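You operate a simulated robot arm through the tools that you are given. There is no shell and no other tool. Be economical: measure what you need, move in short steps, check, and stop when the job is done.

You run a simulated two-armed robot. Do the job below in one go: nothing can be reset, and whatever is moved stays where it is left.

TASK
Switch on the dock and monitor two; holding the remote steady, choose DOCK and go two steps brighter.
Fine: drop nothing.

Only the result counts: the job must be done as asked and must still hold three seconds after the hand-in. Knocking over, shifting, dropping, spilling or breaking anything else fails it.

THE ROBOT
Two 7-joint arms with two-finger parallel grippers on one trunk, on a base that drives. Base frame: it is fixed to the floor where the robot stands at the start and does not move with it; the origin is under the middle of the robot, x ahead of it, y to its left, z up. Units: mm, rad, N and s.
The left shoulder is at the start at [70, 188, 1240], the right one opposite. With the tool pointing down near the work surface each hand reaches from about 160 to 740 mm from the robot's upright axis, wherever it stands, measured 20 degrees to its own side. Places, roughly: dock key [500, 0, 800]; grey key of the remote [900, 0, 800]; input key [1200, 300, 1000]; lens shutter [900, 300, 1300]; light key [700, 300, 800]; lower arm one [1200, 500, 900]; lower arm two [500, 400, 900]; microphone [1100, 200, 900]; microphone boom [1200, 300, 800]; monitor one [1300, 300, 1100]; monitor two [700, 300, 1100]; power key one [1100, 300, 1000]; red key of the remote [900, 0, 800]; talk key [1100, 200, 900]; upper arm one [1300, 500, 1000]; upper arm two [600, 400, 1000]. Payload 3.91 kg a hand.
The TCP of each hand is the grasp point between the finger pads, 30 mm short of the fingertips. In the tool frame z runs along the fingers and y along their closing line. The gripper opens to 110 mm. The fingers are 20 mm wide and 10 mm thick; the gripper's body (48 by 112 mm) begins 55 mm behind the TCP.
Orientation is that of the tool frame in the base frame, as a unit quaternion [w, x, y, z]. With the fingers straight down and closing along the base's y, the tool's x points along the base's -x, its y along +y and its z along -z.

THE INTERFACE
- The arms move only by the tool jog_arm. It takes "left_commands", "right_commands" or both (then of equal length, played together; a hand with none holds still); each is a list of rows, each a list of 3 entries, a list of its own where there are three numbers: the finger opening in mm, from 0 to 110, then the shift along the tool's x, y, z in units of 25 mm (1.0 is 25 mm), then the turn, a rotation vector about the tool's x, y, z in units of 8 degrees (1.0 is 8 degrees). In form: [[grip, [tx, ty, tz], [wx, wy, wz]], ...]. A call has 1 to 8 rows; each row shifts and turns the commanded pose from where the row before left it, along the tool's axes as they then stand. A call with a number of a shift or a turn outside -1 to 1 is refused whole. Rows are played at 5 a second. More than 50 mm and 0.15 rad between two rows, or a gripper value outside its range, and nothing of the call is played. Where a pose cannot be reached the arm comes as near as it can. A force on the tool above 90 N (or 10 N above the force at the start of the call, whichever is more), or a blocked arm, ends the call early, and 0.2 s more pass. The fingers move at their own pace (about 72 mm/s each) and stop on an object; they squeeze with about 25 N. The grip force told is the motor's: it shows also when the fingers shut on nothing. Time passes only in rows, and 0.2 s behind the last, so rows that do not move let the fingers close. It gives the time, the measured TCP pose, the force on the tool (base axes), the opening and the grip force at its end, in the units of the frame above (readings bear some noise), with the torque about the TCP (base axes, N m) and any sound that the robot's microphone picked up.
- Cameras (640 x 400 px; columns grow to the right, rows downward): "scene" is now at [137.5, 2.9, 1463.5]; the picture's right is [0.03, -1.00, 0.00], its down [-0.61, -0.02, -0.79] and it looks along [0.79, 0.02, -0.61] (base axes); focal length 277 px, centre (320, 200). "left" rides on the left gripper at [72, -17, -103] in its tool frame; the picture's right is [0.23, 0.97, 0.00], its down [-0.76, 0.18, -0.62] and it looks along [-0.61, 0.14, 0.78] (tool axes); focal length 222 px, centre (320, 200). "right" rides on the right gripper at [72, 17, -103] in its tool frame; the picture's right is [-0.23, 0.97, 0.00], its down [-0.76, -0.18, -0.62] and it looks along [-0.61, -0.14, 0.78] (tool axes); focal length 222 px, centre (320, 200). There is no depth. A picture from a camera that has moved, and an enlarged one, comes with that camera's place and axes in the base frame and with its lens.
- grab_frame(camera): a new picture of that camera. It takes no simulated time.
- slide_trunk(by): slides the trunk up (or, below 0, down) by that many mm; the arms and the scene camera ride with it, the base frame stays. It gives what a move gives, with no picture.
- drive_base(legs): drives the robot by 1 to 6 legs, each [ahead, turn to the left] in mm and rad, along the robot's own axes; the way and the turn of a leg run together, so that a leg with both is an arc; at most 1500 mm and 3.142 rad a leg. The arms and the cameras ride along, it lands a little off, and it stops where it bumps. It gives what a move gives.
- head_to(pan, tilt): turns the head with the scene camera to pan (to the left, within 1.501 rad either way) and tilt (down, from -0.506 to 1.204), counted from straight ahead of the robot. It gives what a move gives.
- zoom(camera, box): a new picture of the part [left, top, right, bottom] of that camera's present view, enlarged. It takes no simulated time.
- close_job(): hands the job in; it is judged then, once.

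Work in short steps. Places have to be worked out from the pictures, the camera data and where the tool is seen: move nearer, look again, correct. Check each grasp and each placing, and mend what went wrong. You have 120 turns and 100 pictures in all, those below and enlarged ones among them. Open the grippers and draw the arms clear of the work before you hand the job in, unless the task says otherwise; then end with one line.

The tools are called by a JSON object that holds its "method" and its "body". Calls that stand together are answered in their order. jog_arm: Moves the arms, as the interface text tells. Its arguments: {"type":"object","properties":{"left_commands":{"type":"array","items":{"type":"array"}},"right_commands":{"type":"array","items":{"type":"array"}}},"required":[]} The other tools are called the same way: slide_trunk (by) slides the trunk up or down; drive_base (legs) drives the base; head_to (pan, tilt) turns the head that bears the scene camera; grab_frame (camera) takes a picture; zoom (camera, box) takes an enlarged picture of a part of a camera's view; close_job () hands the job in.

At the start:

```text
time_s: 0.0
left_eef_pos: [568.7, 277.3, 1282.4]
left_orientation: [0.002, -0.001, 1.0, 0.0]
left_ft_force: [-0.4, 0.8, 0.2]
left_wrist_torque: [0.01, -0.01, 0.03]
left_gripper_width: 110.2
left_gripper_force: 0.0
right_eef_pos: [512.2, -210.0, 1180.0]
right_orientation: [0.001, 0.001, 1.0, 0.0]
right_ft_force: [-0.2, 0.0, 0.0]
right_wrist_torque: [0.01, 0.02, 0.01]
right_gripper_width: 110.1
right_gripper_force: 0.2
trunk travel left (down, up): [-750.0, 190.0]
robot x, y, heading: [-2.1, -0.4, 0.001]
head pan, tilt: [0.03, 0.653]
```

scene: 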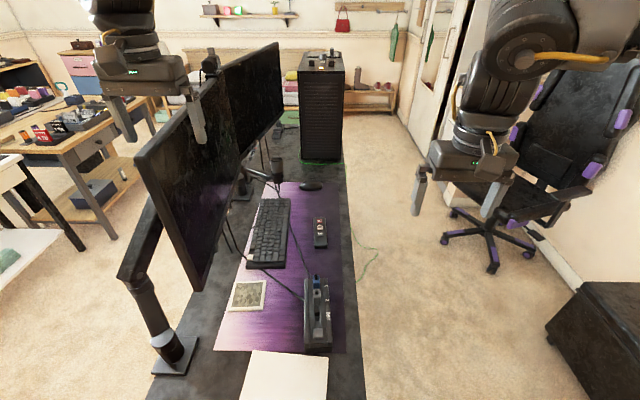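
right: 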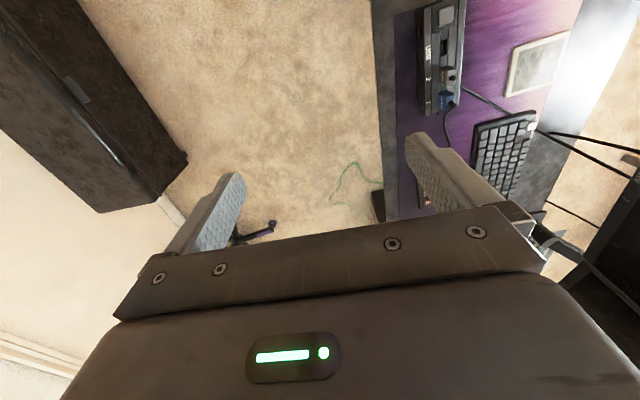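
left: 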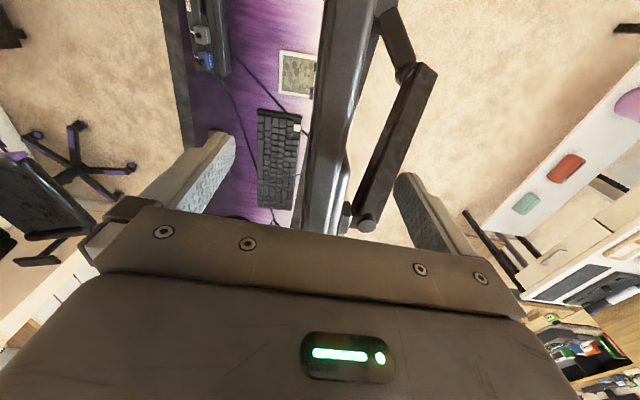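

The desk runs ahead of the robot with the dock, remote and monitors on it. I look closer at the dock, the remote and the monitors.

{"method": "zoom", "body": {"camera": "scene", "box": [220, 180, 380, 360]}}

{"method": "zoom", "body": {"camera": "scene", "box": [110, 40, 350, 220]}}

{"method": "zoom", "body": {"camera": "right", "box": [380, 0, 640, 220]}}

```text
2.22 times, centred on (300, 270) of scene
camera zoom: at [137.5, 2.9, 1463.5], right [0.03, -1.0, 0.0], down [-0.61, -0.02, -0.79], along [0.79, 0.02, -0.61], focal length 616 px, centre (364, 44)
```

zoom: 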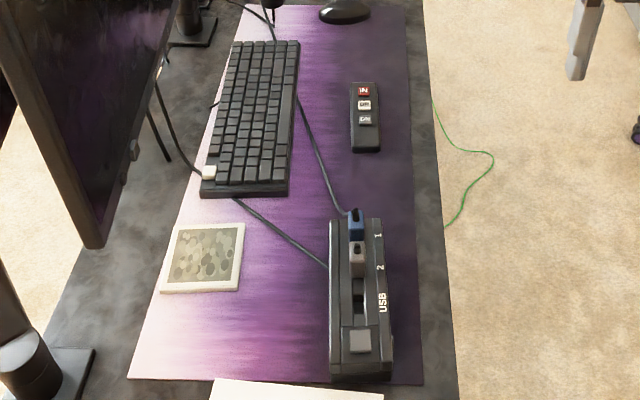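

```text
2.22 times, centred on (230, 130) of scene
camera zoom: at [137.5, 2.9, 1463.5], right [0.03, -1.0, 0.0], down [-0.61, -0.02, -0.79], along [0.79, 0.02, -0.61], focal length 616 px, centre (520, 356)
```

zoom: 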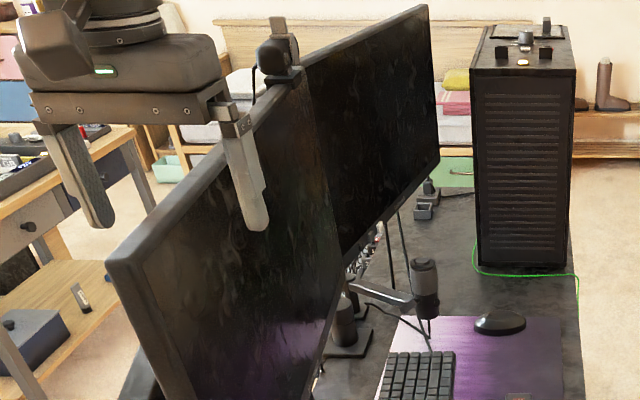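

```text
1.82 times, centred on (510, 110) of right
camera zoom: at [439.3, -195.3, 1282.8], right [0.23, 0.97, 0.0], down [0.76, -0.18, 0.62], along [0.61, -0.14, -0.78], focal length 404 px, centre (-26, 364)
```

zoom: 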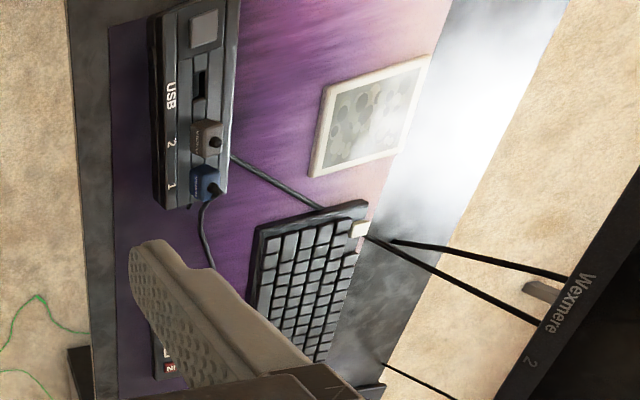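

I need detail of the monitor two key and of the remote's labels.

{"method": "zoom", "body": {"camera": "scene", "box": [230, 190, 290, 230]}}

{"method": "zoom", "body": {"camera": "scene", "box": [180, 180, 280, 300]}}

{"method": "zoom", "body": {"camera": "scene", "box": [300, 205, 340, 255]}}

{"method": "zoom", "body": {"camera": "scene", "box": [290, 260, 350, 360]}}

{"method": "zoom", "body": {"camera": "right", "box": [540, 80, 640, 220]}}

```text
10.00 times, centred on (260, 210) of scene
camera zoom: at [137.5, 2.9, 1463.5], right [0.03, -1.0, 0.0], down [-0.61, -0.02, -0.79], along [0.79, 0.02, -0.61], focal length 2773 px, centre (920, 100)
```

zoom: 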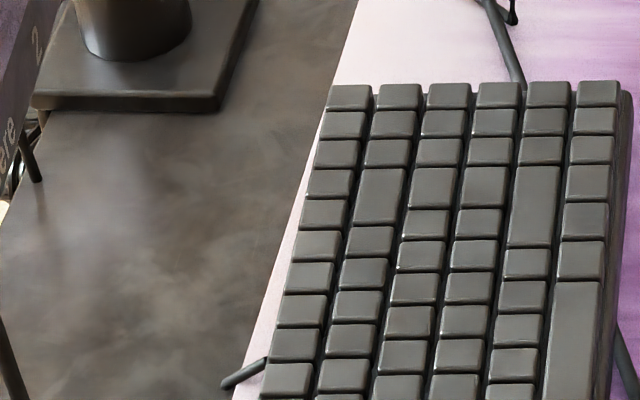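

```text
3.33 times, centred on (230, 240) of scene
camera zoom: at [137.5, 2.9, 1463.5], right [0.03, -1.0, 0.0], down [-0.61, -0.02, -0.79], along [0.79, 0.02, -0.61], focal length 924 px, centre (620, 67)
```

zoom: 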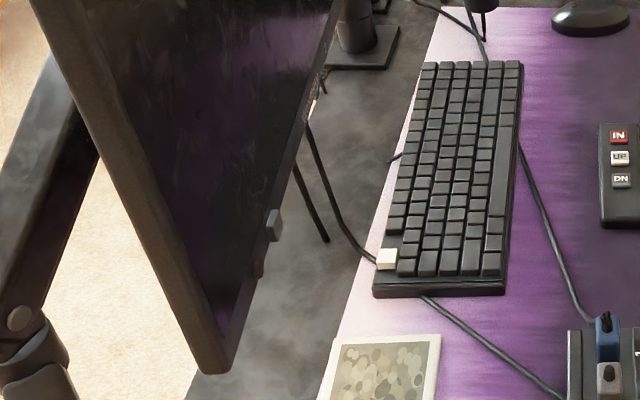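

```text
8.00 times, centred on (320, 230) of scene
camera zoom: at [137.5, 2.9, 1463.5], right [0.03, -1.0, 0.0], down [-0.61, -0.02, -0.79], along [0.79, 0.02, -0.61], focal length 2218 px, centre (320, -40)
```

zoom: 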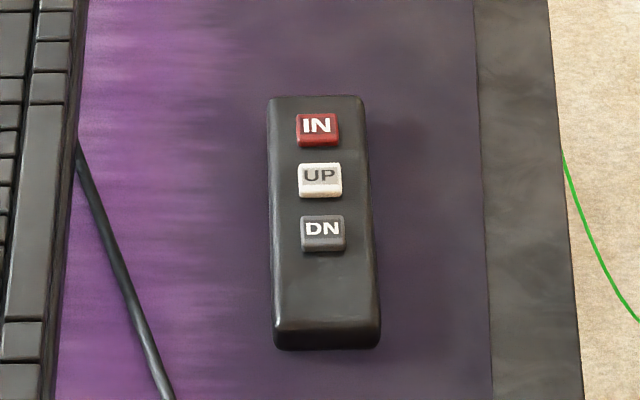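

```text
4.00 times, centred on (320, 310) of scene
camera zoom: at [137.5, 2.9, 1463.5], right [0.03, -1.0, 0.0], down [-0.61, -0.02, -0.79], along [0.79, 0.02, -0.61], focal length 1109 px, centre (320, -240)
```

zoom: 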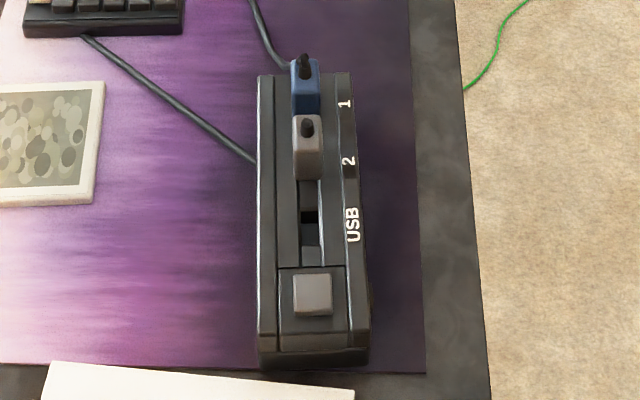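

```text
2.86 times, centred on (590, 150) of right
camera zoom: at [439.3, -195.3, 1282.8], right [0.23, 0.97, 0.0], down [0.76, -0.18, 0.62], along [0.61, -0.14, -0.78], focal length 635 px, centre (-451, 343)
```

zoom: 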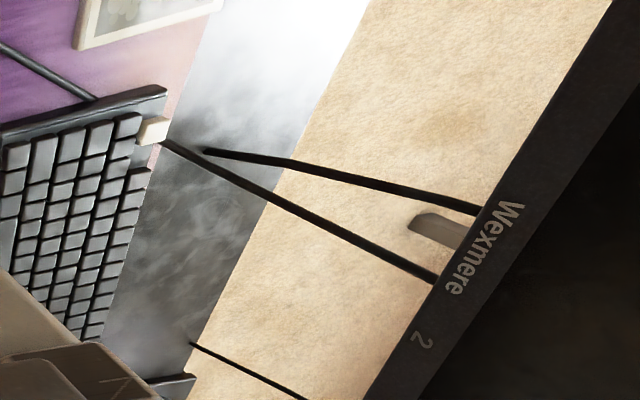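

Left hand's fingertips are close above monitor two's top edge, so I lift it clear and back, then look left with the head.

{"method": "jog_arm", "body": {"left_commands": [[110, [0, 0, -1], [0, 0, 0]], [110, [0, 0, -1], [0, 0, 0]], [110, [0, 0, -1], [0, 0, 0]], [110, [0, 0, -1], [0, 0, 0]], [110, [1, 0, 0], [0, 0, 0]], [110, [1, 0, 0], [0, 0, 0]], [110, [1, 0, 0], [0, 0, 0]], [110, [1, 0, 0], [0, 0, 0]]]}}

{"method": "head_to", "body": {"pan": 0.4, "tilt": 0.6}}

{"method": "grab_frame", "body": {"camera": "scene"}}

```text
time_s: 1.8
left_eef_pos: [437.2, 265.5, 1348.2]
left_orientation: [0.001, 0.0, 1.0, 0.001]
left_ft_force: [0.5, -0.8, -0.2]
left_wrist_torque: [-0.05, 0.0, 0.03]
left_gripper_width: 110.2
left_gripper_force: 0.0
left hand out of reach, approached as far as the arm can: row 2, 3, 4
right_eef_pos: [509.9, -210.5, 1180.0]
right_orientation: [0.0, 0.001, 1.0, 0.0]
right_ft_force: [-0.8, -0.4, 0.1]
right_wrist_torque: [-0.04, -0.01, -0.01]
right_gripper_width: 110.0
right_gripper_force: 0.0
trunk travel left (down, up): [-750.0, 190.0]
robot x, y, heading: [0.3, -0.5, -0.001]
head pan, tilt: [0.03, 0.653]
```

```text
time_s: 2.6
left_eef_pos: [441.3, 265.1, 1347.8]
left_orientation: [0.0, 0.0, 1.0, 0.0]
left_ft_force: [0.2, 0.0, -0.1]
left_wrist_torque: [0.02, -0.01, -0.01]
left_gripper_width: 110.2
left_gripper_force: 0.0
right_eef_pos: [512.1, -212.0, 1179.2]
right_orientation: [-0.001, 0.0, 1.0, 0.0]
right_ft_force: [0.4, -0.1, 0.2]
right_wrist_torque: [0.01, 0.0, 0.0]
right_gripper_width: 109.9
right_gripper_force: 0.0
trunk travel left (down, up): [-750.0, 190.0]
robot x, y, heading: [2.8, 2.4, 0.003]
head pan, tilt: [0.4, 0.6]
```

```text
88 pictures are left
camera scene: at [132.6, 34.5, 1468.0], right [0.39, -0.92, 0.0], down [-0.52, -0.22, -0.82], along [0.76, 0.32, -0.57], focal length 277 px, centre (320, 200)
```

scene: 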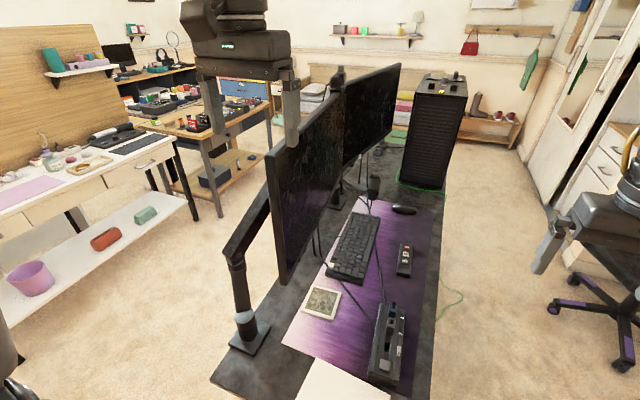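

The floor right of the desk is open, so I drive round to face the desk from its right side (monitor screens facing me).

{"method": "drive_base", "body": {"legs": [[0, -1.571], [470, 0], [0, 1.571]]}}

{"method": "head_to", "body": {"pan": 0.0, "tilt": 0.7}}

{"method": "grab_frame", "body": {"camera": "scene"}}

```text
time_s: 13.1
left_eef_pos: [438.7, -211.2, 1347.5]
left_orientation: [0.0, 0.005, 1.0, 0.0]
left_ft_force: [-0.4, 0.0, -0.4]
left_wrist_torque: [0.02, -0.02, 0.0]
left_gripper_width: 109.9
left_gripper_force: 0.0
right_eef_pos: [506.1, -687.9, 1179.4]
right_orientation: [0.0, 0.005, 1.0, 0.0]
right_ft_force: [-0.6, 0.6, -0.4]
right_wrist_torque: [0.04, 0.02, 0.0]
right_gripper_width: 109.8
right_gripper_force: 0.1
trunk travel left (down, up): [-750.0, 190.0]
robot x, y, heading: [0.3, -469.7, -0.012]
head pan, tilt: [0.4, 0.6]
```

```text
time_s: 14.0
left_eef_pos: [437.3, -210.2, 1348.8]
left_orientation: [0.001, 0.005, 1.0, 0.0]
left_ft_force: [-0.6, -0.2, 0.6]
left_wrist_torque: [0.02, -0.01, 0.01]
left_gripper_width: 110.0
left_gripper_force: 0.1
right_eef_pos: [505.3, -688.1, 1179.1]
right_orientation: [0.0, 0.005, 1.0, 0.0]
right_ft_force: [-0.6, 0.4, -0.3]
right_wrist_torque: [0.02, 0.01, 0.0]
right_gripper_width: 110.0
right_gripper_force: 0.1
trunk travel left (down, up): [-750.0, 190.0]
robot x, y, heading: [-6.2, -472.0, -0.009]
head pan, tilt: [0.0, 0.7]
```

```text
87 pictures are left
camera scene: at [131.6, -472.1, 1459.4], right [-0.01, -1.0, 0.0], down [-0.64, 0.01, -0.77], along [0.76, -0.01, -0.64], focal length 277 px, centre (320, 200)
```

scene: 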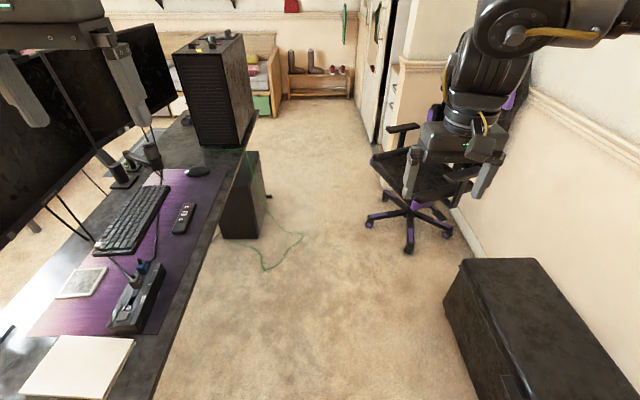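

Path is clear; I go ahead 680 mm and turn left to face the desk.

{"method": "drive_base", "body": {"legs": [[685, 0.009], [0, 1.571]]}}

{"method": "grab_frame", "body": {"camera": "scene"}}

```text
time_s: 21.6
left_eef_pos: [396.6, -39.0, 1346.5]
left_orientation: [0.0, 0.713, -0.701, 0.0]
left_ft_force: [0.1, 0.1, 0.2]
left_wrist_torque: [-0.04, 0.0, 0.01]
left_gripper_width: 110.2
left_gripper_force: 0.1
right_eef_pos: [871.8, 42.5, 1178.7]
right_orientation: [0.0, 0.714, -0.7, -0.001]
right_ft_force: [0.3, 0.2, -0.1]
right_wrist_torque: [0.01, -0.03, 0.0]
right_gripper_width: 109.9
right_gripper_force: 0.1
trunk travel left (down, up): [-750.0, 190.0]
robot x, y, heading: [667.9, -474.2, 1.59]
head pan, tilt: [0.0, 0.7]
```

```text
86 pictures are left
camera scene: at [667.8, -338.1, 1459.4], right [1.0, 0.02, 0.0], down [0.01, -0.64, -0.76], along [-0.01, 0.76, -0.64], focal length 277 px, centre (320, 200)
```

scene: 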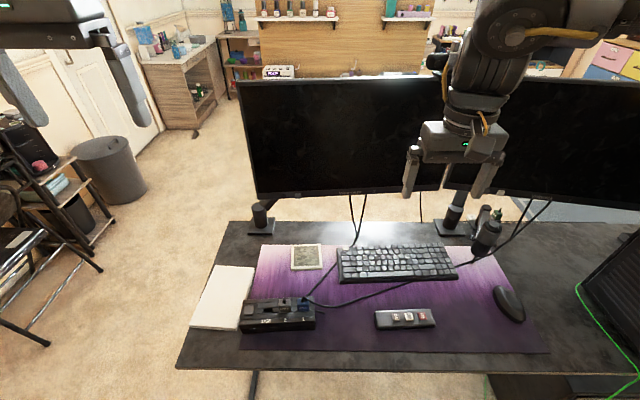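

Good view now. I zoom on monitor two's lower edge and the desk objects.

{"method": "zoom", "body": {"camera": "scene", "box": [250, 170, 410, 270]}}

{"method": "zoom", "body": {"camera": "scene", "box": [230, 280, 450, 345]}}

{"method": "zoom", "body": {"camera": "scene", "box": [390, 170, 550, 270]}}

```text
4.00 times, centred on (330, 220) of scene
camera zoom: at [667.8, -338.1, 1459.4], right [1.0, 0.02, 0.0], down [0.01, -0.64, -0.76], along [-0.01, 0.76, -0.64], focal length 1109 px, centre (280, 120)
```

zoom: 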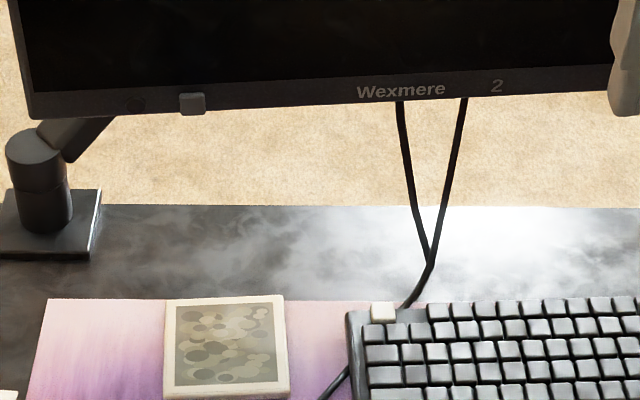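

```text
2.91 times, centred on (340, 312) of scene
camera zoom: at [667.8, -338.1, 1459.4], right [1.0, 0.02, 0.0], down [0.01, -0.64, -0.76], along [-0.01, 0.76, -0.64], focal length 807 px, centre (262, -127)
```

zoom: 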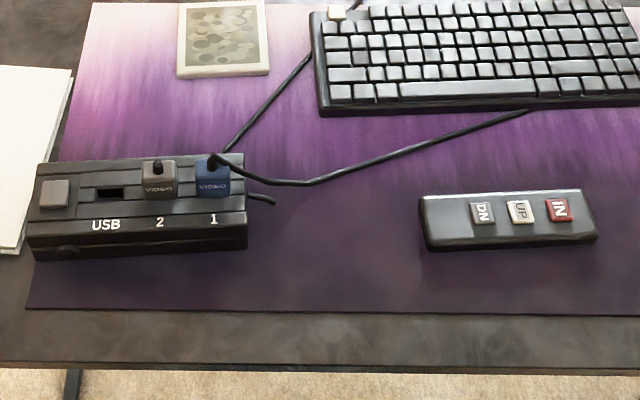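

```text
4.00 times, centred on (470, 220) of scene
camera zoom: at [667.8, -338.1, 1459.4], right [1.0, 0.02, 0.0], down [0.01, -0.64, -0.76], along [-0.01, 0.76, -0.64], focal length 1109 px, centre (-280, 120)
```

zoom: 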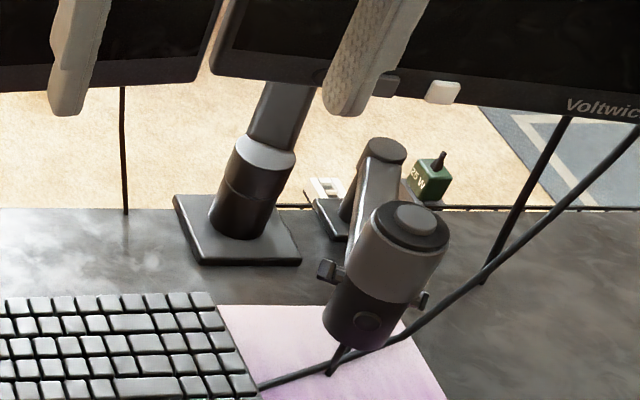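

I judge: dock key ≈(480,14,788), monitor-two power key ≈(597,270,958) on the bezel facing me, remote keys at x≈863/899/934, y≈28. I lower the trunk 200 mm and bring the left hand (closed) over the dock key.

{"method": "slide_trunk", "body": {"by": -200}}

{"method": "jog_arm", "body": {"left_commands": [[0, [0, -1, 1], [0, 0, 0]], [0, [0, -1, 1], [0, 0, 0]], [0, [0, -1, 1], [0, 0, 0]], [0, [-1, 0, 1], [0, 0, 0]], [0, [-1, 0, 1], [0, 0, 0]], [0, [0, 0, 1], [0, 0, 0]], [0, [0, 0, 1], [0, 0, 0]], [0, [0, 0, 1], [0, 0, 0]]]}}

{"method": "grab_frame", "body": {"camera": "left"}}

{"method": "grab_frame", "body": {"camera": "scene"}}

```text
time_s: 23.7
left_eef_pos: [396.5, -38.6, 1147.6]
left_orientation: [0.0, 0.714, -0.7, 0.0]
left_ft_force: [0.1, 0.4, -0.1]
left_wrist_torque: [0.01, 0.05, 0.0]
left_gripper_width: 110.1
left_gripper_force: 0.2
right_eef_pos: [871.4, 42.0, 979.2]
right_orientation: [0.0, 0.713, -0.701, -0.002]
right_ft_force: [0.7, 1.0, -0.2]
right_wrist_torque: [0.01, 0.06, -0.01]
right_gripper_width: 110.0
right_gripper_force: 0.1
trunk travel left (down, up): [-550.0, 390.0]
robot x, y, heading: [668.8, -470.1, 1.593]
head pan, tilt: [0.0, 0.7]
```

```text
time_s: 25.5
left_eef_pos: [469.3, 12.3, 946.6]
left_orientation: [0.0, 0.714, -0.7, 0.0]
left_ft_force: [0.3, -0.6, 0.2]
left_wrist_torque: [0.0, 0.04, 0.0]
left_gripper_width: 0.1
left_gripper_force: 25.0
right_eef_pos: [870.7, 42.1, 979.6]
right_orientation: [0.0, 0.713, -0.701, 0.001]
right_ft_force: [0.4, -0.3, 0.1]
right_wrist_torque: [-0.04, -0.03, 0.0]
right_gripper_width: 110.2
right_gripper_force: 0.1
trunk travel left (down, up): [-550.0, 390.0]
robot x, y, heading: [670.8, -473.2, 1.591]
head pan, tilt: [0.0, 0.7]
```

```text
82 pictures are left
camera left: at [488.6, -59.6, 1049.9], right [-0.97, -0.25, 0.0], down [-0.19, 0.76, 0.62], along [-0.15, 0.6, -0.78], focal length 222 px, centre (320, 200)
```

left: 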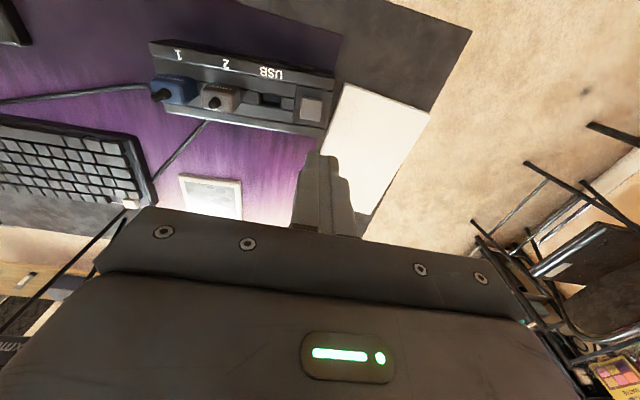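

```text
81 pictures are left
camera scene: at [667.1, -337.5, 1259.4], right [1.0, 0.02, 0.0], down [0.01, -0.64, -0.76], along [-0.01, 0.76, -0.64], focal length 277 px, centre (320, 200)
```

scene: 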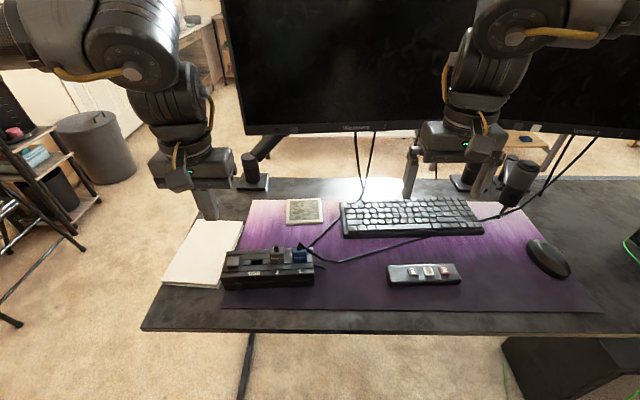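

The left camera puts the dock key at about (481,14). One zoom to refine its height before descending.

{"method": "zoom", "body": {"camera": "scene", "box": [190, 180, 330, 300]}}

{"method": "zoom", "body": {"camera": "left", "box": [240, 60, 360, 180]}}

```text
3.33 times, centred on (260, 240) of scene
camera zoom: at [667.1, -337.5, 1259.4], right [1.0, 0.02, 0.0], down [0.01, -0.64, -0.76], along [-0.01, 0.76, -0.64], focal length 924 px, centre (520, 67)
```

zoom: 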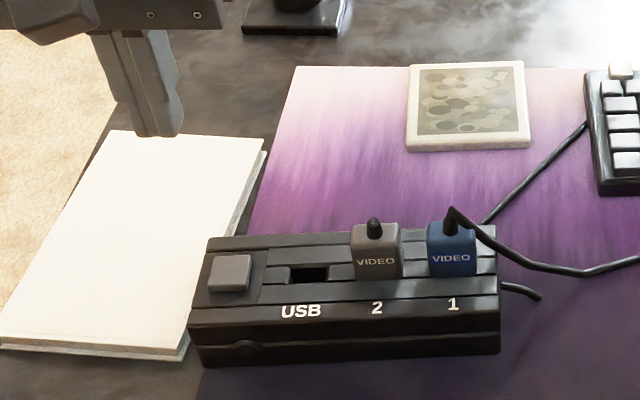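

```text
3.33 times, centred on (300, 120) of left
camera zoom: at [488.6, -59.6, 1049.9], right [-0.97, -0.25, 0.0], down [-0.19, 0.76, 0.62], along [-0.15, 0.6, -0.78], focal length 740 px, centre (387, 467)
```

zoom: 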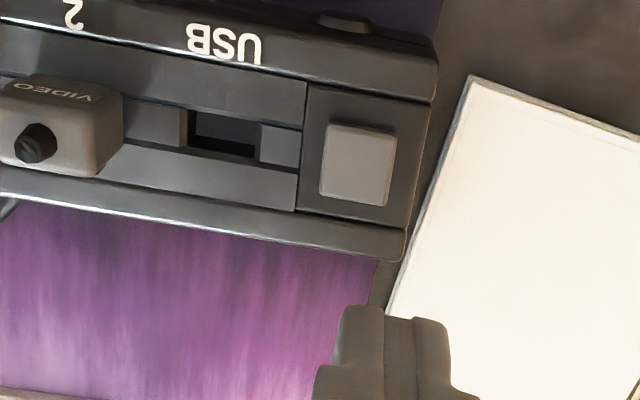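

Key ≈(480.5,15,790). I align and descend to ~20 mm above it, then check.

{"method": "jog_arm", "body": {"left_commands": [[0, [-0.1, -0.46, 1], [0, 0, 0]], [0, [0, 0, 1], [0, 0, 0]], [0, [0, 0, 1], [0, 0, 0]], [0, [0, 0, 1], [0, 0, 0]], [0, [0, 0, 0], [0, 0, 0]]]}}

{"method": "zoom", "body": {"camera": "left", "box": [240, 60, 400, 240]}}

{"method": "zoom", "body": {"camera": "scene", "box": [190, 200, 310, 300]}}

```text
time_s: 26.7
left_eef_pos: [481.9, 15.8, 845.4]
left_orientation: [0.001, 0.713, -0.701, 0.0]
left_ft_force: [0.2, -1.0, -0.6]
left_wrist_torque: [-0.01, -0.05, 0.02]
left_gripper_width: 0.0
left_gripper_force: 24.6
right_eef_pos: [870.9, 41.3, 979.8]
right_orientation: [0.0, 0.713, -0.701, -0.001]
right_ft_force: [-0.1, 0.7, 0.4]
right_wrist_torque: [0.01, 0.0, 0.02]
right_gripper_width: 110.3
right_gripper_force: 0.0
trunk travel left (down, up): [-550.0, 390.0]
robot x, y, heading: [670.3, -474.8, 1.59]
head pan, tilt: [0.0, 0.7]
```

```text
2.22 times, centred on (320, 150) of left
camera zoom: at [500.8, -56.8, 948.7], right [-0.97, -0.24, 0.0], down [-0.19, 0.76, 0.62], along [-0.15, 0.6, -0.78], focal length 494 px, centre (320, 311)
```

zoom: 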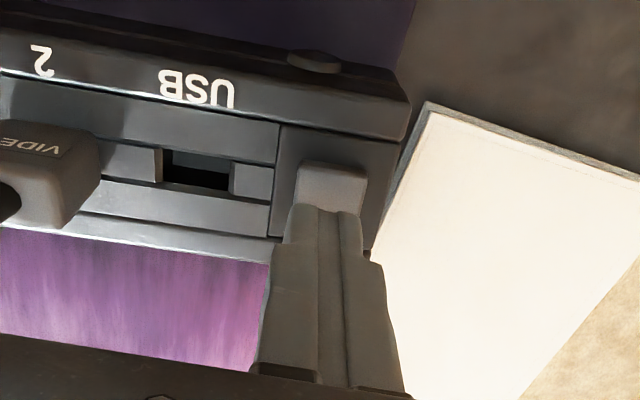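

```text
4.00 times, centred on (250, 250) of scene
camera zoom: at [667.7, -338.8, 1259.5], right [1.0, 0.02, 0.0], down [0.01, -0.64, -0.77], along [-0.01, 0.77, -0.64], focal length 1109 px, centre (600, 0)
```

zoom: 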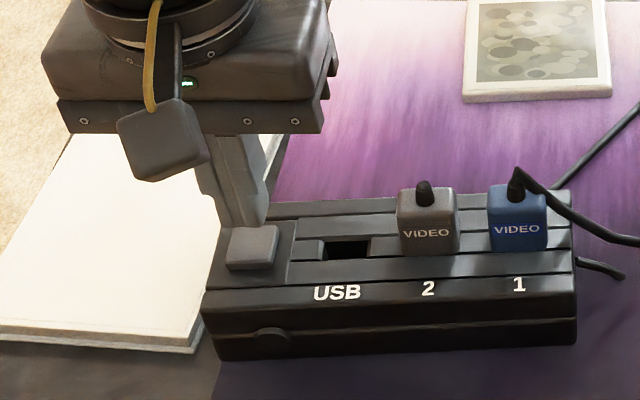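

Aligned. I descend gently toward contact.

{"method": "jog_arm", "body": {"left_commands": [[0, [0.05, 0, 0.7], [0, 0, 0]], [0, [0, 0, 0.2], [0, 0, 0]], [0, [0, 0, 0.1], [0, 0, 0]], [0, [0, 0, 0.1], [0, 0, 0]]]}}

```text
time_s: 27.7
left_eef_pos: [482.7, 15.9, 818.7]
left_orientation: [0.0, 0.713, -0.701, 0.001]
left_ft_force: [0.0, 0.2, 1.8]
left_wrist_torque: [0.03, 0.03, 0.0]
left_gripper_width: 0.1
left_gripper_force: 25.3
right_eef_pos: [871.0, 41.9, 979.6]
right_orientation: [0.0, 0.713, -0.701, 0.0]
right_ft_force: [1.0, 0.4, -0.3]
right_wrist_torque: [0.03, -0.01, -0.03]
right_gripper_width: 109.9
right_gripper_force: 0.0
trunk travel left (down, up): [-550.0, 390.0]
robot x, y, heading: [666.8, -476.0, 1.582]
head pan, tilt: [0.0, 0.7]
heard: click
```

A click was heard with light force. I lift off and check for a dock light.

{"method": "jog_arm", "body": {"left_commands": [[0, [0, 0, -1], [0, 0, 0]], [0, [0, 0, -1], [0, 0, 0]], [0, [0, 0, -1], [0, 0, 0]], [0, [0, 0, -1], [0, 0, 0]]]}}

{"method": "zoom", "body": {"camera": "scene", "box": [190, 200, 310, 300]}}

```text
time_s: 28.7
left_eef_pos: [484.3, 13.0, 919.5]
left_orientation: [-0.001, 0.714, -0.701, 0.0]
left_ft_force: [0.5, -0.4, -0.4]
left_wrist_torque: [0.0, -0.01, -0.02]
left_gripper_width: 0.0
left_gripper_force: 25.5
right_eef_pos: [872.3, 42.2, 979.2]
right_orientation: [0.0, 0.713, -0.701, 0.0]
right_ft_force: [1.5, -0.7, -0.3]
right_wrist_torque: [-0.01, 0.03, 0.02]
right_gripper_width: 109.8
right_gripper_force: 0.0
trunk travel left (down, up): [-550.0, 390.0]
robot x, y, heading: [672.0, -473.6, 1.595]
head pan, tilt: [0.0, 0.7]
```

```text
4.00 times, centred on (250, 250) of scene
camera zoom: at [667.9, -339.1, 1259.5], right [1.0, 0.02, 0.0], down [0.01, -0.64, -0.77], along [-0.01, 0.77, -0.64], focal length 1109 px, centre (600, 0)
```

zoom: 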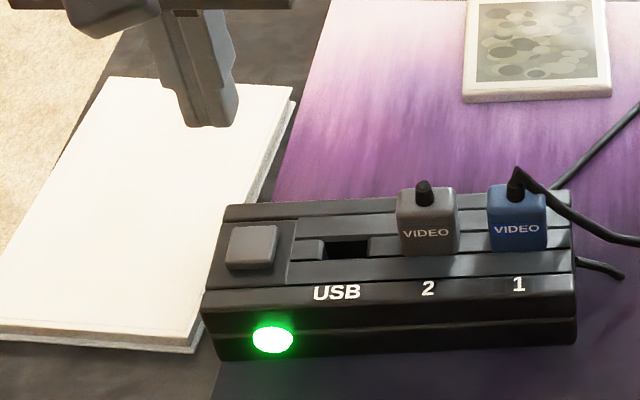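

Dock is on (green). Now I pitch the left hand forward to point at the monitor-two key, shifting to x≈597.

{"method": "jog_arm", "body": {"left_commands": [[0, [0, -0.56, -0.5], [0, -1, 0]], [0, [0, -0.56, 0], [0, -1, 0]], [0, [0, -0.56, 0], [0, -1, 0]], [0, [0, -0.56, 0], [0, -1, 0]], [0, [0, -0.56, 0], [0, -1, 0]], [0, [0, -0.56, 0], [0, -1, 0]], [0, [0, -0.56, 0], [0, -1, 0]], [0, [0, -0.56, 0], [0, -1, 0]]]}}

{"method": "jog_arm", "body": {"left_commands": [[0, [0, 0, 0], [0, -1, 0]], [0, [0, 0, 0], [0, -1, 0]], [0, [0, 0, 0], [0, -1, 0]], [0, [0, 0, 0], [0, -0.2, 0]]]}}

{"method": "grab_frame", "body": {"camera": "left"}}

{"method": "grab_frame", "body": {"camera": "scene"}}

```text
time_s: 30.5
left_eef_pos: [449.2, 153.3, 986.2]
left_orientation: [-0.372, 0.605, -0.595, -0.378]
left_ft_force: [-0.3, -0.1, 0.0]
left_wrist_torque: [-0.01, -0.01, -0.02]
left_gripper_width: 0.0
left_gripper_force: 24.9
left hand out of reach, approached as far as the arm can: row 1, 2, 3, 4, 5, 6, 7, 8
right_eef_pos: [870.5, 42.8, 978.9]
right_orientation: [0.0, 0.713, -0.701, 0.001]
right_ft_force: [0.6, 0.9, 0.1]
right_wrist_torque: [0.07, -0.03, 0.01]
right_gripper_width: 110.0
right_gripper_force: 0.1
trunk travel left (down, up): [-550.0, 390.0]
robot x, y, heading: [671.0, -475.0, 1.594]
head pan, tilt: [0.0, 0.7]
```

```text
time_s: 31.5
left_eef_pos: [455.2, 154.5, 985.9]
left_orientation: [-0.493, 0.507, -0.497, -0.503]
left_ft_force: [-0.2, -0.5, 0.3]
left_wrist_torque: [0.03, 0.01, -0.02]
left_gripper_width: 0.0
left_gripper_force: 25.6
left hand out of reach, approached as far as the arm can: row 1, 3
right_eef_pos: [872.1, 41.9, 978.8]
right_orientation: [0.0, 0.713, -0.701, 0.001]
right_ft_force: [0.3, 1.0, -0.1]
right_wrist_torque: [0.0, 0.03, -0.02]
right_gripper_width: 110.0
right_gripper_force: 0.0
trunk travel left (down, up): [-550.0, 390.0]
robot x, y, heading: [672.5, -476.2, 1.596]
head pan, tilt: [0.0, 0.7]
```

```text
75 pictures are left
camera left: at [474.6, 51.0, 913.0], right [-0.97, -0.02, -0.23], down [-0.17, -0.62, 0.77], along [-0.16, 0.78, 0.6], focal length 222 px, centre (320, 200)
```

left: 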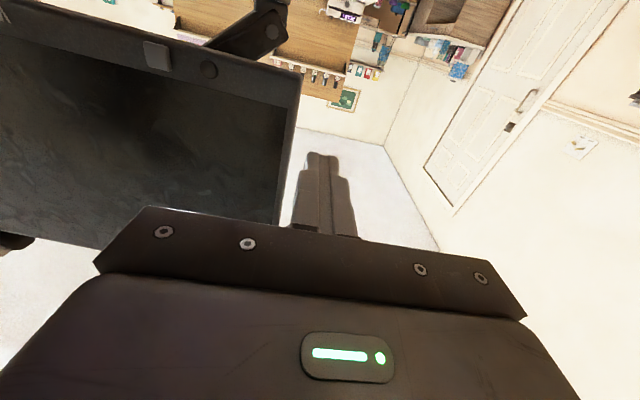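

```text
74 pictures are left
camera scene: at [668.3, -337.9, 1259.4], right [1.0, 0.02, 0.0], down [0.01, -0.64, -0.76], along [-0.01, 0.76, -0.64], focal length 277 px, centre (320, 200)
```

scene: 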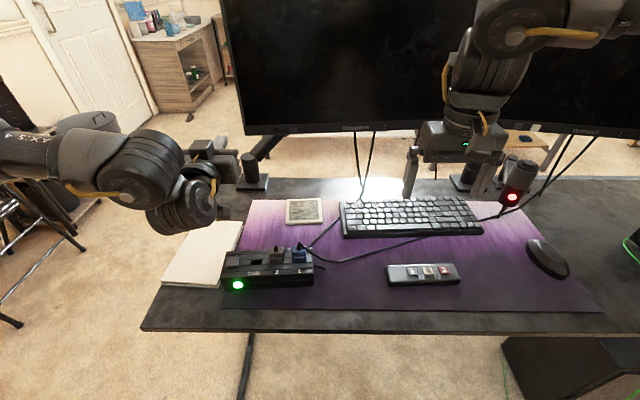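

The arm came as near as it could, now horizontal at (455,154,986). The key fits (596,270,961); I shift sideways toward it.

{"method": "jog_arm", "body": {"left_commands": [[0, [0, -0.9, 0], [0, 0, 0]], [0, [0, -0.9, 0], [0, 0, 0]], [0, [0, -0.9, 0], [0, 0, 0]], [0, [0.5, -0.9, 0], [0, 0, 0]], [0, [0.5, -0.9, 0], [0, 0, 0]], [0, [0, -0.9, 0], [0, 0, 0]]]}}

```text
time_s: 32.9
left_eef_pos: [590.3, 158.3, 960.2]
left_orientation: [-0.493, 0.507, -0.497, -0.503]
left_ft_force: [0.3, 0.1, 1.2]
left_wrist_torque: [-0.02, -0.01, 0.03]
left_gripper_width: 0.1
left_gripper_force: 25.6
right_eef_pos: [872.2, 42.6, 978.1]
right_orientation: [0.0, 0.713, -0.701, -0.001]
right_ft_force: [0.4, 0.0, 0.2]
right_wrist_torque: [0.0, 0.0, -0.01]
right_gripper_width: 109.8
right_gripper_force: 0.0
trunk travel left (down, up): [-550.0, 390.0]
robot x, y, heading: [666.9, -476.2, 1.59]
head pan, tilt: [0.0, 0.7]
```

It reached (590,158,960) cleanly. I look with the left camera and scene to align precisely.

{"method": "grab_frame", "body": {"camera": "left"}}

{"method": "zoom", "body": {"camera": "scene", "box": [220, 90, 360, 190]}}

```text
73 pictures are left
camera left: at [610.0, 53.6, 887.2], right [-0.97, -0.02, -0.23], down [-0.17, -0.62, 0.77], along [-0.16, 0.78, 0.6], focal length 222 px, centre (320, 200)
```

left: 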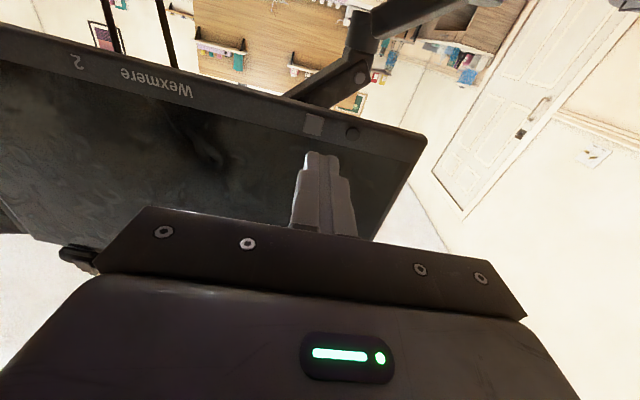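

```text
4.00 times, centred on (290, 140) of scene
camera zoom: at [668.4, -337.9, 1259.4], right [1.0, 0.02, 0.0], down [0.01, -0.64, -0.76], along [-0.01, 0.76, -0.64], focal length 1109 px, centre (440, 440)
```

zoom: 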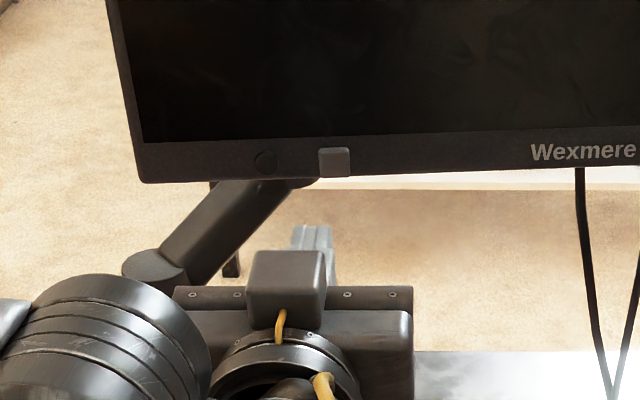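

Key refined to ≈(596,269.5,962). I align and advance to ~20 mm short of it.

{"method": "jog_arm", "body": {"left_commands": [[0, [-0.08, -0.22, 0.6], [0, 0, 0]], [0, [0, 0, 0.9], [0, 0, 0]], [0, [0, 0, 0.9], [0, 0, 0]], [0, [0, 0, 0], [0, 0, 0]]]}}

{"method": "zoom", "body": {"camera": "left", "box": [240, 80, 400, 240]}}

{"method": "zoom", "body": {"camera": "scene", "box": [220, 90, 360, 190]}}

```text
time_s: 33.9
left_eef_pos: [595.2, 220.1, 961.9]
left_orientation: [-0.493, 0.507, -0.496, -0.503]
left_ft_force: [-0.8, -0.8, 0.1]
left_wrist_torque: [-0.03, -0.01, -0.02]
left_gripper_width: 0.2
left_gripper_force: 25.1
right_eef_pos: [870.7, 41.5, 978.6]
right_orientation: [0.0, 0.713, -0.701, 0.0]
right_ft_force: [-0.3, 0.5, -0.2]
right_wrist_torque: [-0.01, 0.04, -0.02]
right_gripper_width: 110.1
right_gripper_force: 0.1
trunk travel left (down, up): [-550.0, 390.0]
robot x, y, heading: [670.4, -474.4, 1.587]
head pan, tilt: [0.0, 0.7]
```

```text
2.50 times, centred on (320, 160) of left
camera zoom: at [614.0, 115.1, 890.3], right [-0.97, -0.02, -0.23], down [-0.17, -0.62, 0.77], along [-0.16, 0.78, 0.6], focal length 555 px, centre (320, 300)
```

zoom: 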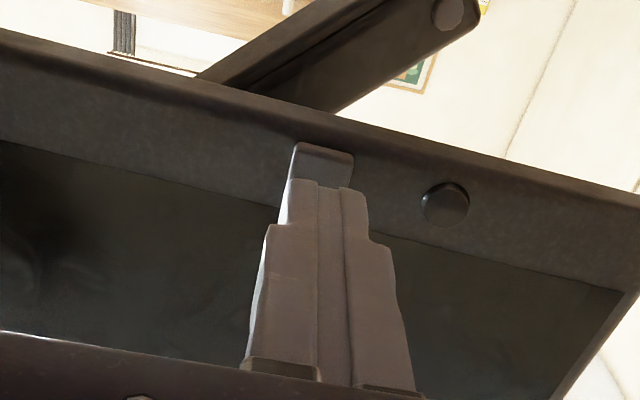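

```text
4.00 times, centred on (290, 140) of scene
camera zoom: at [667.4, -338.3, 1259.4], right [1.0, 0.02, 0.0], down [0.01, -0.64, -0.76], along [-0.01, 0.76, -0.64], focal length 1109 px, centre (440, 440)
```

zoom: 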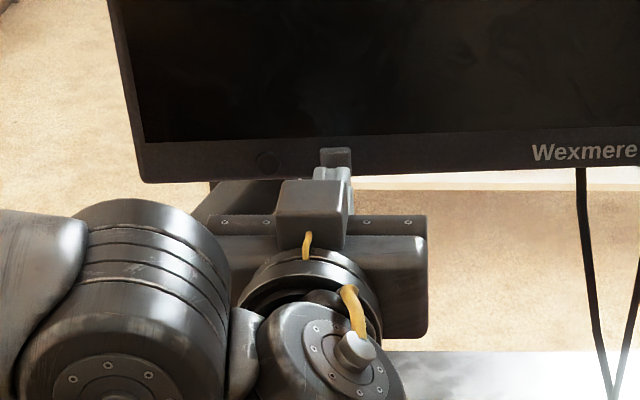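

Well aligned. I press gently in small steps.

{"method": "jog_arm", "body": {"left_commands": [[0, [0, 0, 0.4], [0, 0, 0]], [0, [0, 0, 0.2], [0, 0, 0]], [0, [0, 0, 0.1], [0, 0, 0]], [0, [0, 0, 0.06], [0, 0, 0]]]}}

```text
time_s: 34.9
left_eef_pos: [594.2, 235.5, 961.2]
left_orientation: [-0.494, 0.506, -0.497, -0.503]
left_ft_force: [0.9, -1.1, -1.4]
left_wrist_torque: [0.04, 0.0, -0.02]
left_gripper_width: 0.0
left_gripper_force: 25.0
right_eef_pos: [871.8, 42.2, 979.4]
right_orientation: [0.0, 0.713, -0.702, 0.0]
right_ft_force: [0.0, 0.4, 0.7]
right_wrist_torque: [-0.03, 0.0, 0.02]
right_gripper_width: 109.9
right_gripper_force: 0.0
trunk travel left (down, up): [-550.0, 390.0]
robot x, y, heading: [667.6, -477.5, 1.586]
head pan, tilt: [0.0, 0.7]
heard: click
```

Click heard. I back off straight and look.

{"method": "jog_arm", "body": {"left_commands": [[0, [0, 0, -0.8], [0, 0, 0]], [0, [0, 0, -1], [0, 0, 0]], [0, [0, 0, -1], [0, 0, 0]], [0, [0, 0, -0.4], [0, 0, 0]]]}}

{"method": "grab_frame", "body": {"camera": "scene"}}

{"method": "grab_frame", "body": {"camera": "left"}}

```text
time_s: 35.9
left_eef_pos: [595.0, 158.2, 960.3]
left_orientation: [-0.494, 0.506, -0.497, -0.503]
left_ft_force: [0.2, 0.4, 0.5]
left_wrist_torque: [0.02, 0.02, -0.01]
left_gripper_width: 0.0
left_gripper_force: 24.9
right_eef_pos: [870.4, 41.7, 978.9]
right_orientation: [0.0, 0.714, -0.701, 0.0]
right_ft_force: [0.1, 0.3, 0.3]
right_wrist_torque: [0.01, 0.0, -0.02]
right_gripper_width: 110.1
right_gripper_force: 0.1
trunk travel left (down, up): [-550.0, 390.0]
robot x, y, heading: [669.5, -471.2, 1.593]
head pan, tilt: [0.0, 0.7]
```

```text
69 pictures are left
camera scene: at [667.5, -338.1, 1259.4], right [1.0, 0.02, 0.0], down [0.01, -0.64, -0.76], along [-0.01, 0.76, -0.64], focal length 277 px, centre (320, 200)
```

scene: 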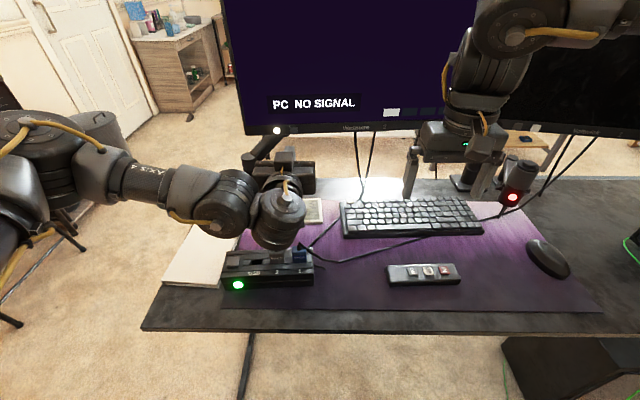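

```text
68 pictures are left
camera left: at [613.1, 52.7, 889.5], right [-0.97, -0.02, -0.23], down [-0.17, -0.62, 0.77], along [-0.16, 0.78, 0.6], focal length 222 px, centre (320, 200)
```

left: 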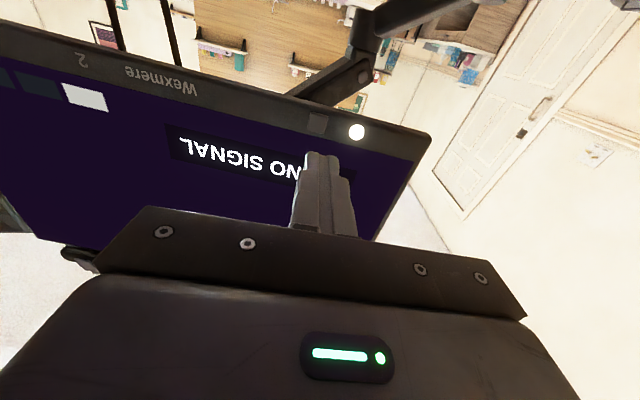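

Monitor two is on showing "PC NO SIGNAL" with a brightness bar. Now I turn the left hand back to pointing down, keeping its TCP in place, and zoom on the screen for the baseline.

{"method": "jog_arm", "body": {"left_commands": [[0, [0, 0, -0.5], [0, 1, 0]], [0, [0, 0, -0.5], [0, 1, 0]], [0, [0, 0, -0.5], [0, 1, 0]], [0, [0, 0, 0], [0, 1, 0]], [0, [0, 0, 0], [0, 1, 0]], [0, [0, 0, 0], [0, 1, 0]], [0, [0, 0, 0], [0, 1, 0]], [0, [0, 0, 0], [0, 1, 0]]]}}

{"method": "zoom", "body": {"camera": "scene", "box": [220, 70, 480, 140]}}

{"method": "grab_frame", "body": {"camera": "right"}}

```text
time_s: 37.7
left_eef_pos: [567.2, 134.7, 875.5]
left_orientation: [-0.226, 0.676, -0.663, -0.229]
left_ft_force: [0.8, 0.4, -0.9]
left_wrist_torque: [-0.02, -0.01, 0.02]
left_gripper_width: 0.1
left_gripper_force: 25.3
left hand out of reach, approached as far as the arm can: row 5, 6, 7, 8
right_eef_pos: [872.3, 41.6, 978.2]
right_orientation: [0.0, 0.713, -0.701, 0.0]
right_ft_force: [0.1, -0.7, 0.3]
right_wrist_torque: [-0.01, -0.03, 0.04]
right_gripper_width: 110.2
right_gripper_force: 0.0
trunk travel left (down, up): [-550.0, 390.0]
robot x, y, heading: [668.7, -477.0, 1.59]
head pan, tilt: [0.0, 0.7]
```

```text
2.46 times, centred on (350, 105) of scene
camera zoom: at [667.5, -338.0, 1259.4], right [1.0, 0.02, 0.0], down [0.01, -0.64, -0.76], along [-0.01, 0.76, -0.64], focal length 683 px, centre (246, 434)
```

zoom: 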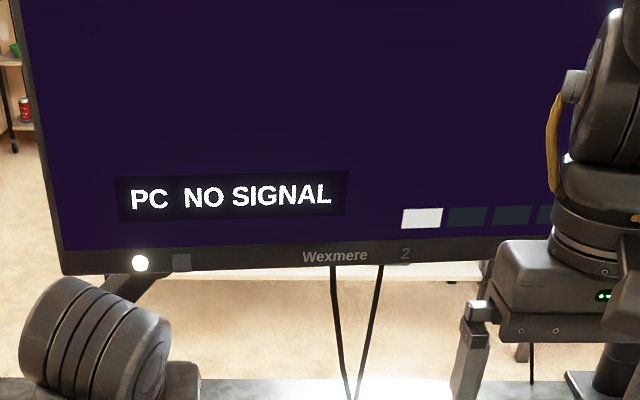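

```text
66 pictures are left
camera right: at [855.4, -31.6, 1082.9], right [-0.98, 0.21, 0.0], down [0.16, 0.77, 0.62], along [0.13, 0.61, -0.78], focal length 222 px, centre (320, 200)
```

right: 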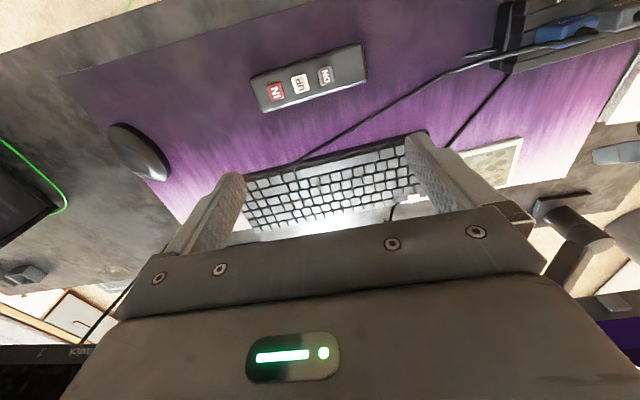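

Left hand is part way; I pull it back toward the robot while finishing the pitch to straight down.

{"method": "jog_arm", "body": {"left_commands": [[0, [0.9, 0, 0], [0, 1, 0]], [0, [0.9, 0, 0], [0, 1, 0]], [0, [0.9, 0, 0], [0, 1, 0]], [0, [0.9, 0, 0.5], [0, 0.2, 0]], [0, [0, 0, 0], [0, 0, 0]]]}}

{"method": "zoom", "body": {"camera": "right", "box": [230, 20, 390, 130]}}

{"method": "zoom", "body": {"camera": "scene", "box": [370, 245, 480, 300]}}

```text
time_s: 38.7
left_eef_pos: [550.7, 104.0, 764.6]
left_orientation: [-0.151, 0.7, -0.684, -0.143]
left_ft_force: [-6.2, -6.0, 17.2]
left_wrist_torque: [-0.11, 0.19, -0.18]
left_gripper_width: 0.0
left_gripper_force: 25.0
left hand out of reach, approached as far as the arm can: row 1, 2, 3
right_eef_pos: [869.6, 40.8, 979.7]
right_orientation: [0.0, 0.714, -0.7, -0.001]
right_ft_force: [0.6, 0.6, -0.9]
right_wrist_torque: [0.03, 0.0, 0.02]
right_gripper_width: 109.9
right_gripper_force: 0.1
trunk travel left (down, up): [-550.0, 390.0]
robot x, y, heading: [669.6, -473.5, 1.6]
head pan, tilt: [0.0, 0.7]
stopped in row 4 (left hand): the force on the tool passed its limit at 116 N (the readings are from after the stop); the commanded pose is now the measured one
```

```text
3.64 times, centred on (310, 75) of right
camera zoom: at [854.7, -33.6, 1083.8], right [-0.98, 0.21, 0.0], down [0.16, 0.76, 0.62], along [0.13, 0.61, -0.78], focal length 808 px, centre (356, 654)
```

zoom: 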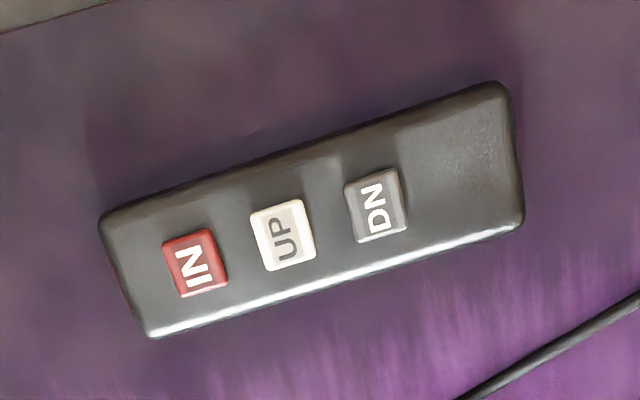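

```text
5.82 times, centred on (425, 272) of scene
camera zoom: at [667.5, -340.8, 1259.6], right [1.0, 0.02, 0.0], down [0.01, -0.64, -0.77], along [-0.02, 0.77, -0.64], focal length 1613 px, centre (-291, -222)
```

zoom: 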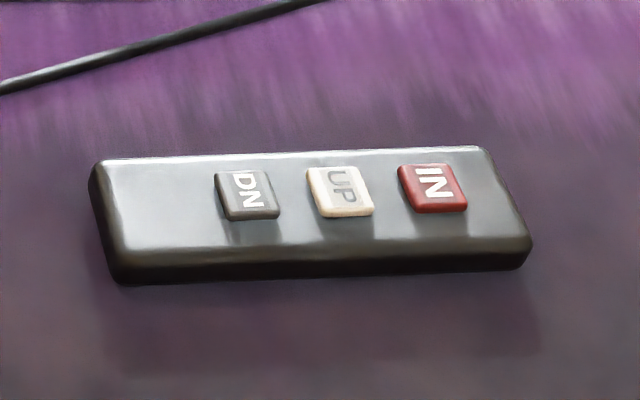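

The left hand dropped and touched something at ~z 736 near the desk; I stop and look before moving.

{"method": "grab_frame", "body": {"camera": "scene"}}

{"method": "grab_frame", "body": {"camera": "left"}}

```text
63 pictures are left
camera scene: at [667.5, -340.8, 1259.6], right [1.0, 0.02, 0.0], down [0.01, -0.64, -0.77], along [-0.02, 0.77, -0.64], focal length 277 px, centre (320, 200)
```

scene: 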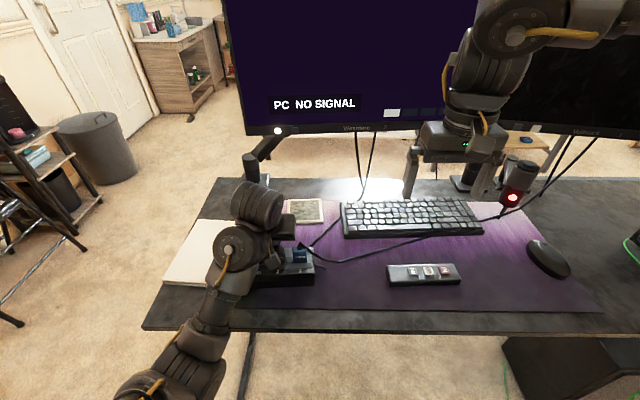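

```text
62 pictures are left
camera left: at [568.8, -3.9, 829.2], right [-0.97, -0.23, -0.11], down [-0.2, 0.44, 0.88], along [-0.15, 0.87, -0.47], focal length 222 px, centre (320, 200)
```

left: 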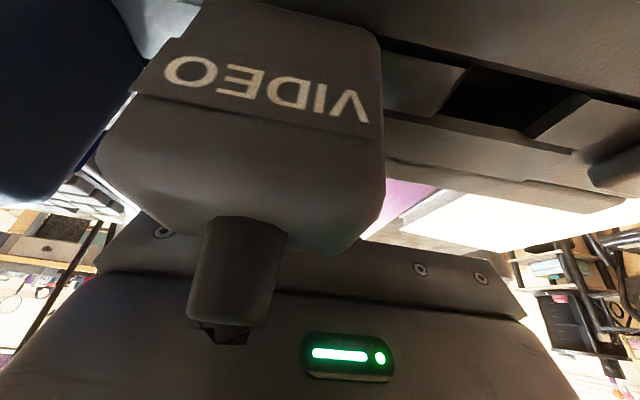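

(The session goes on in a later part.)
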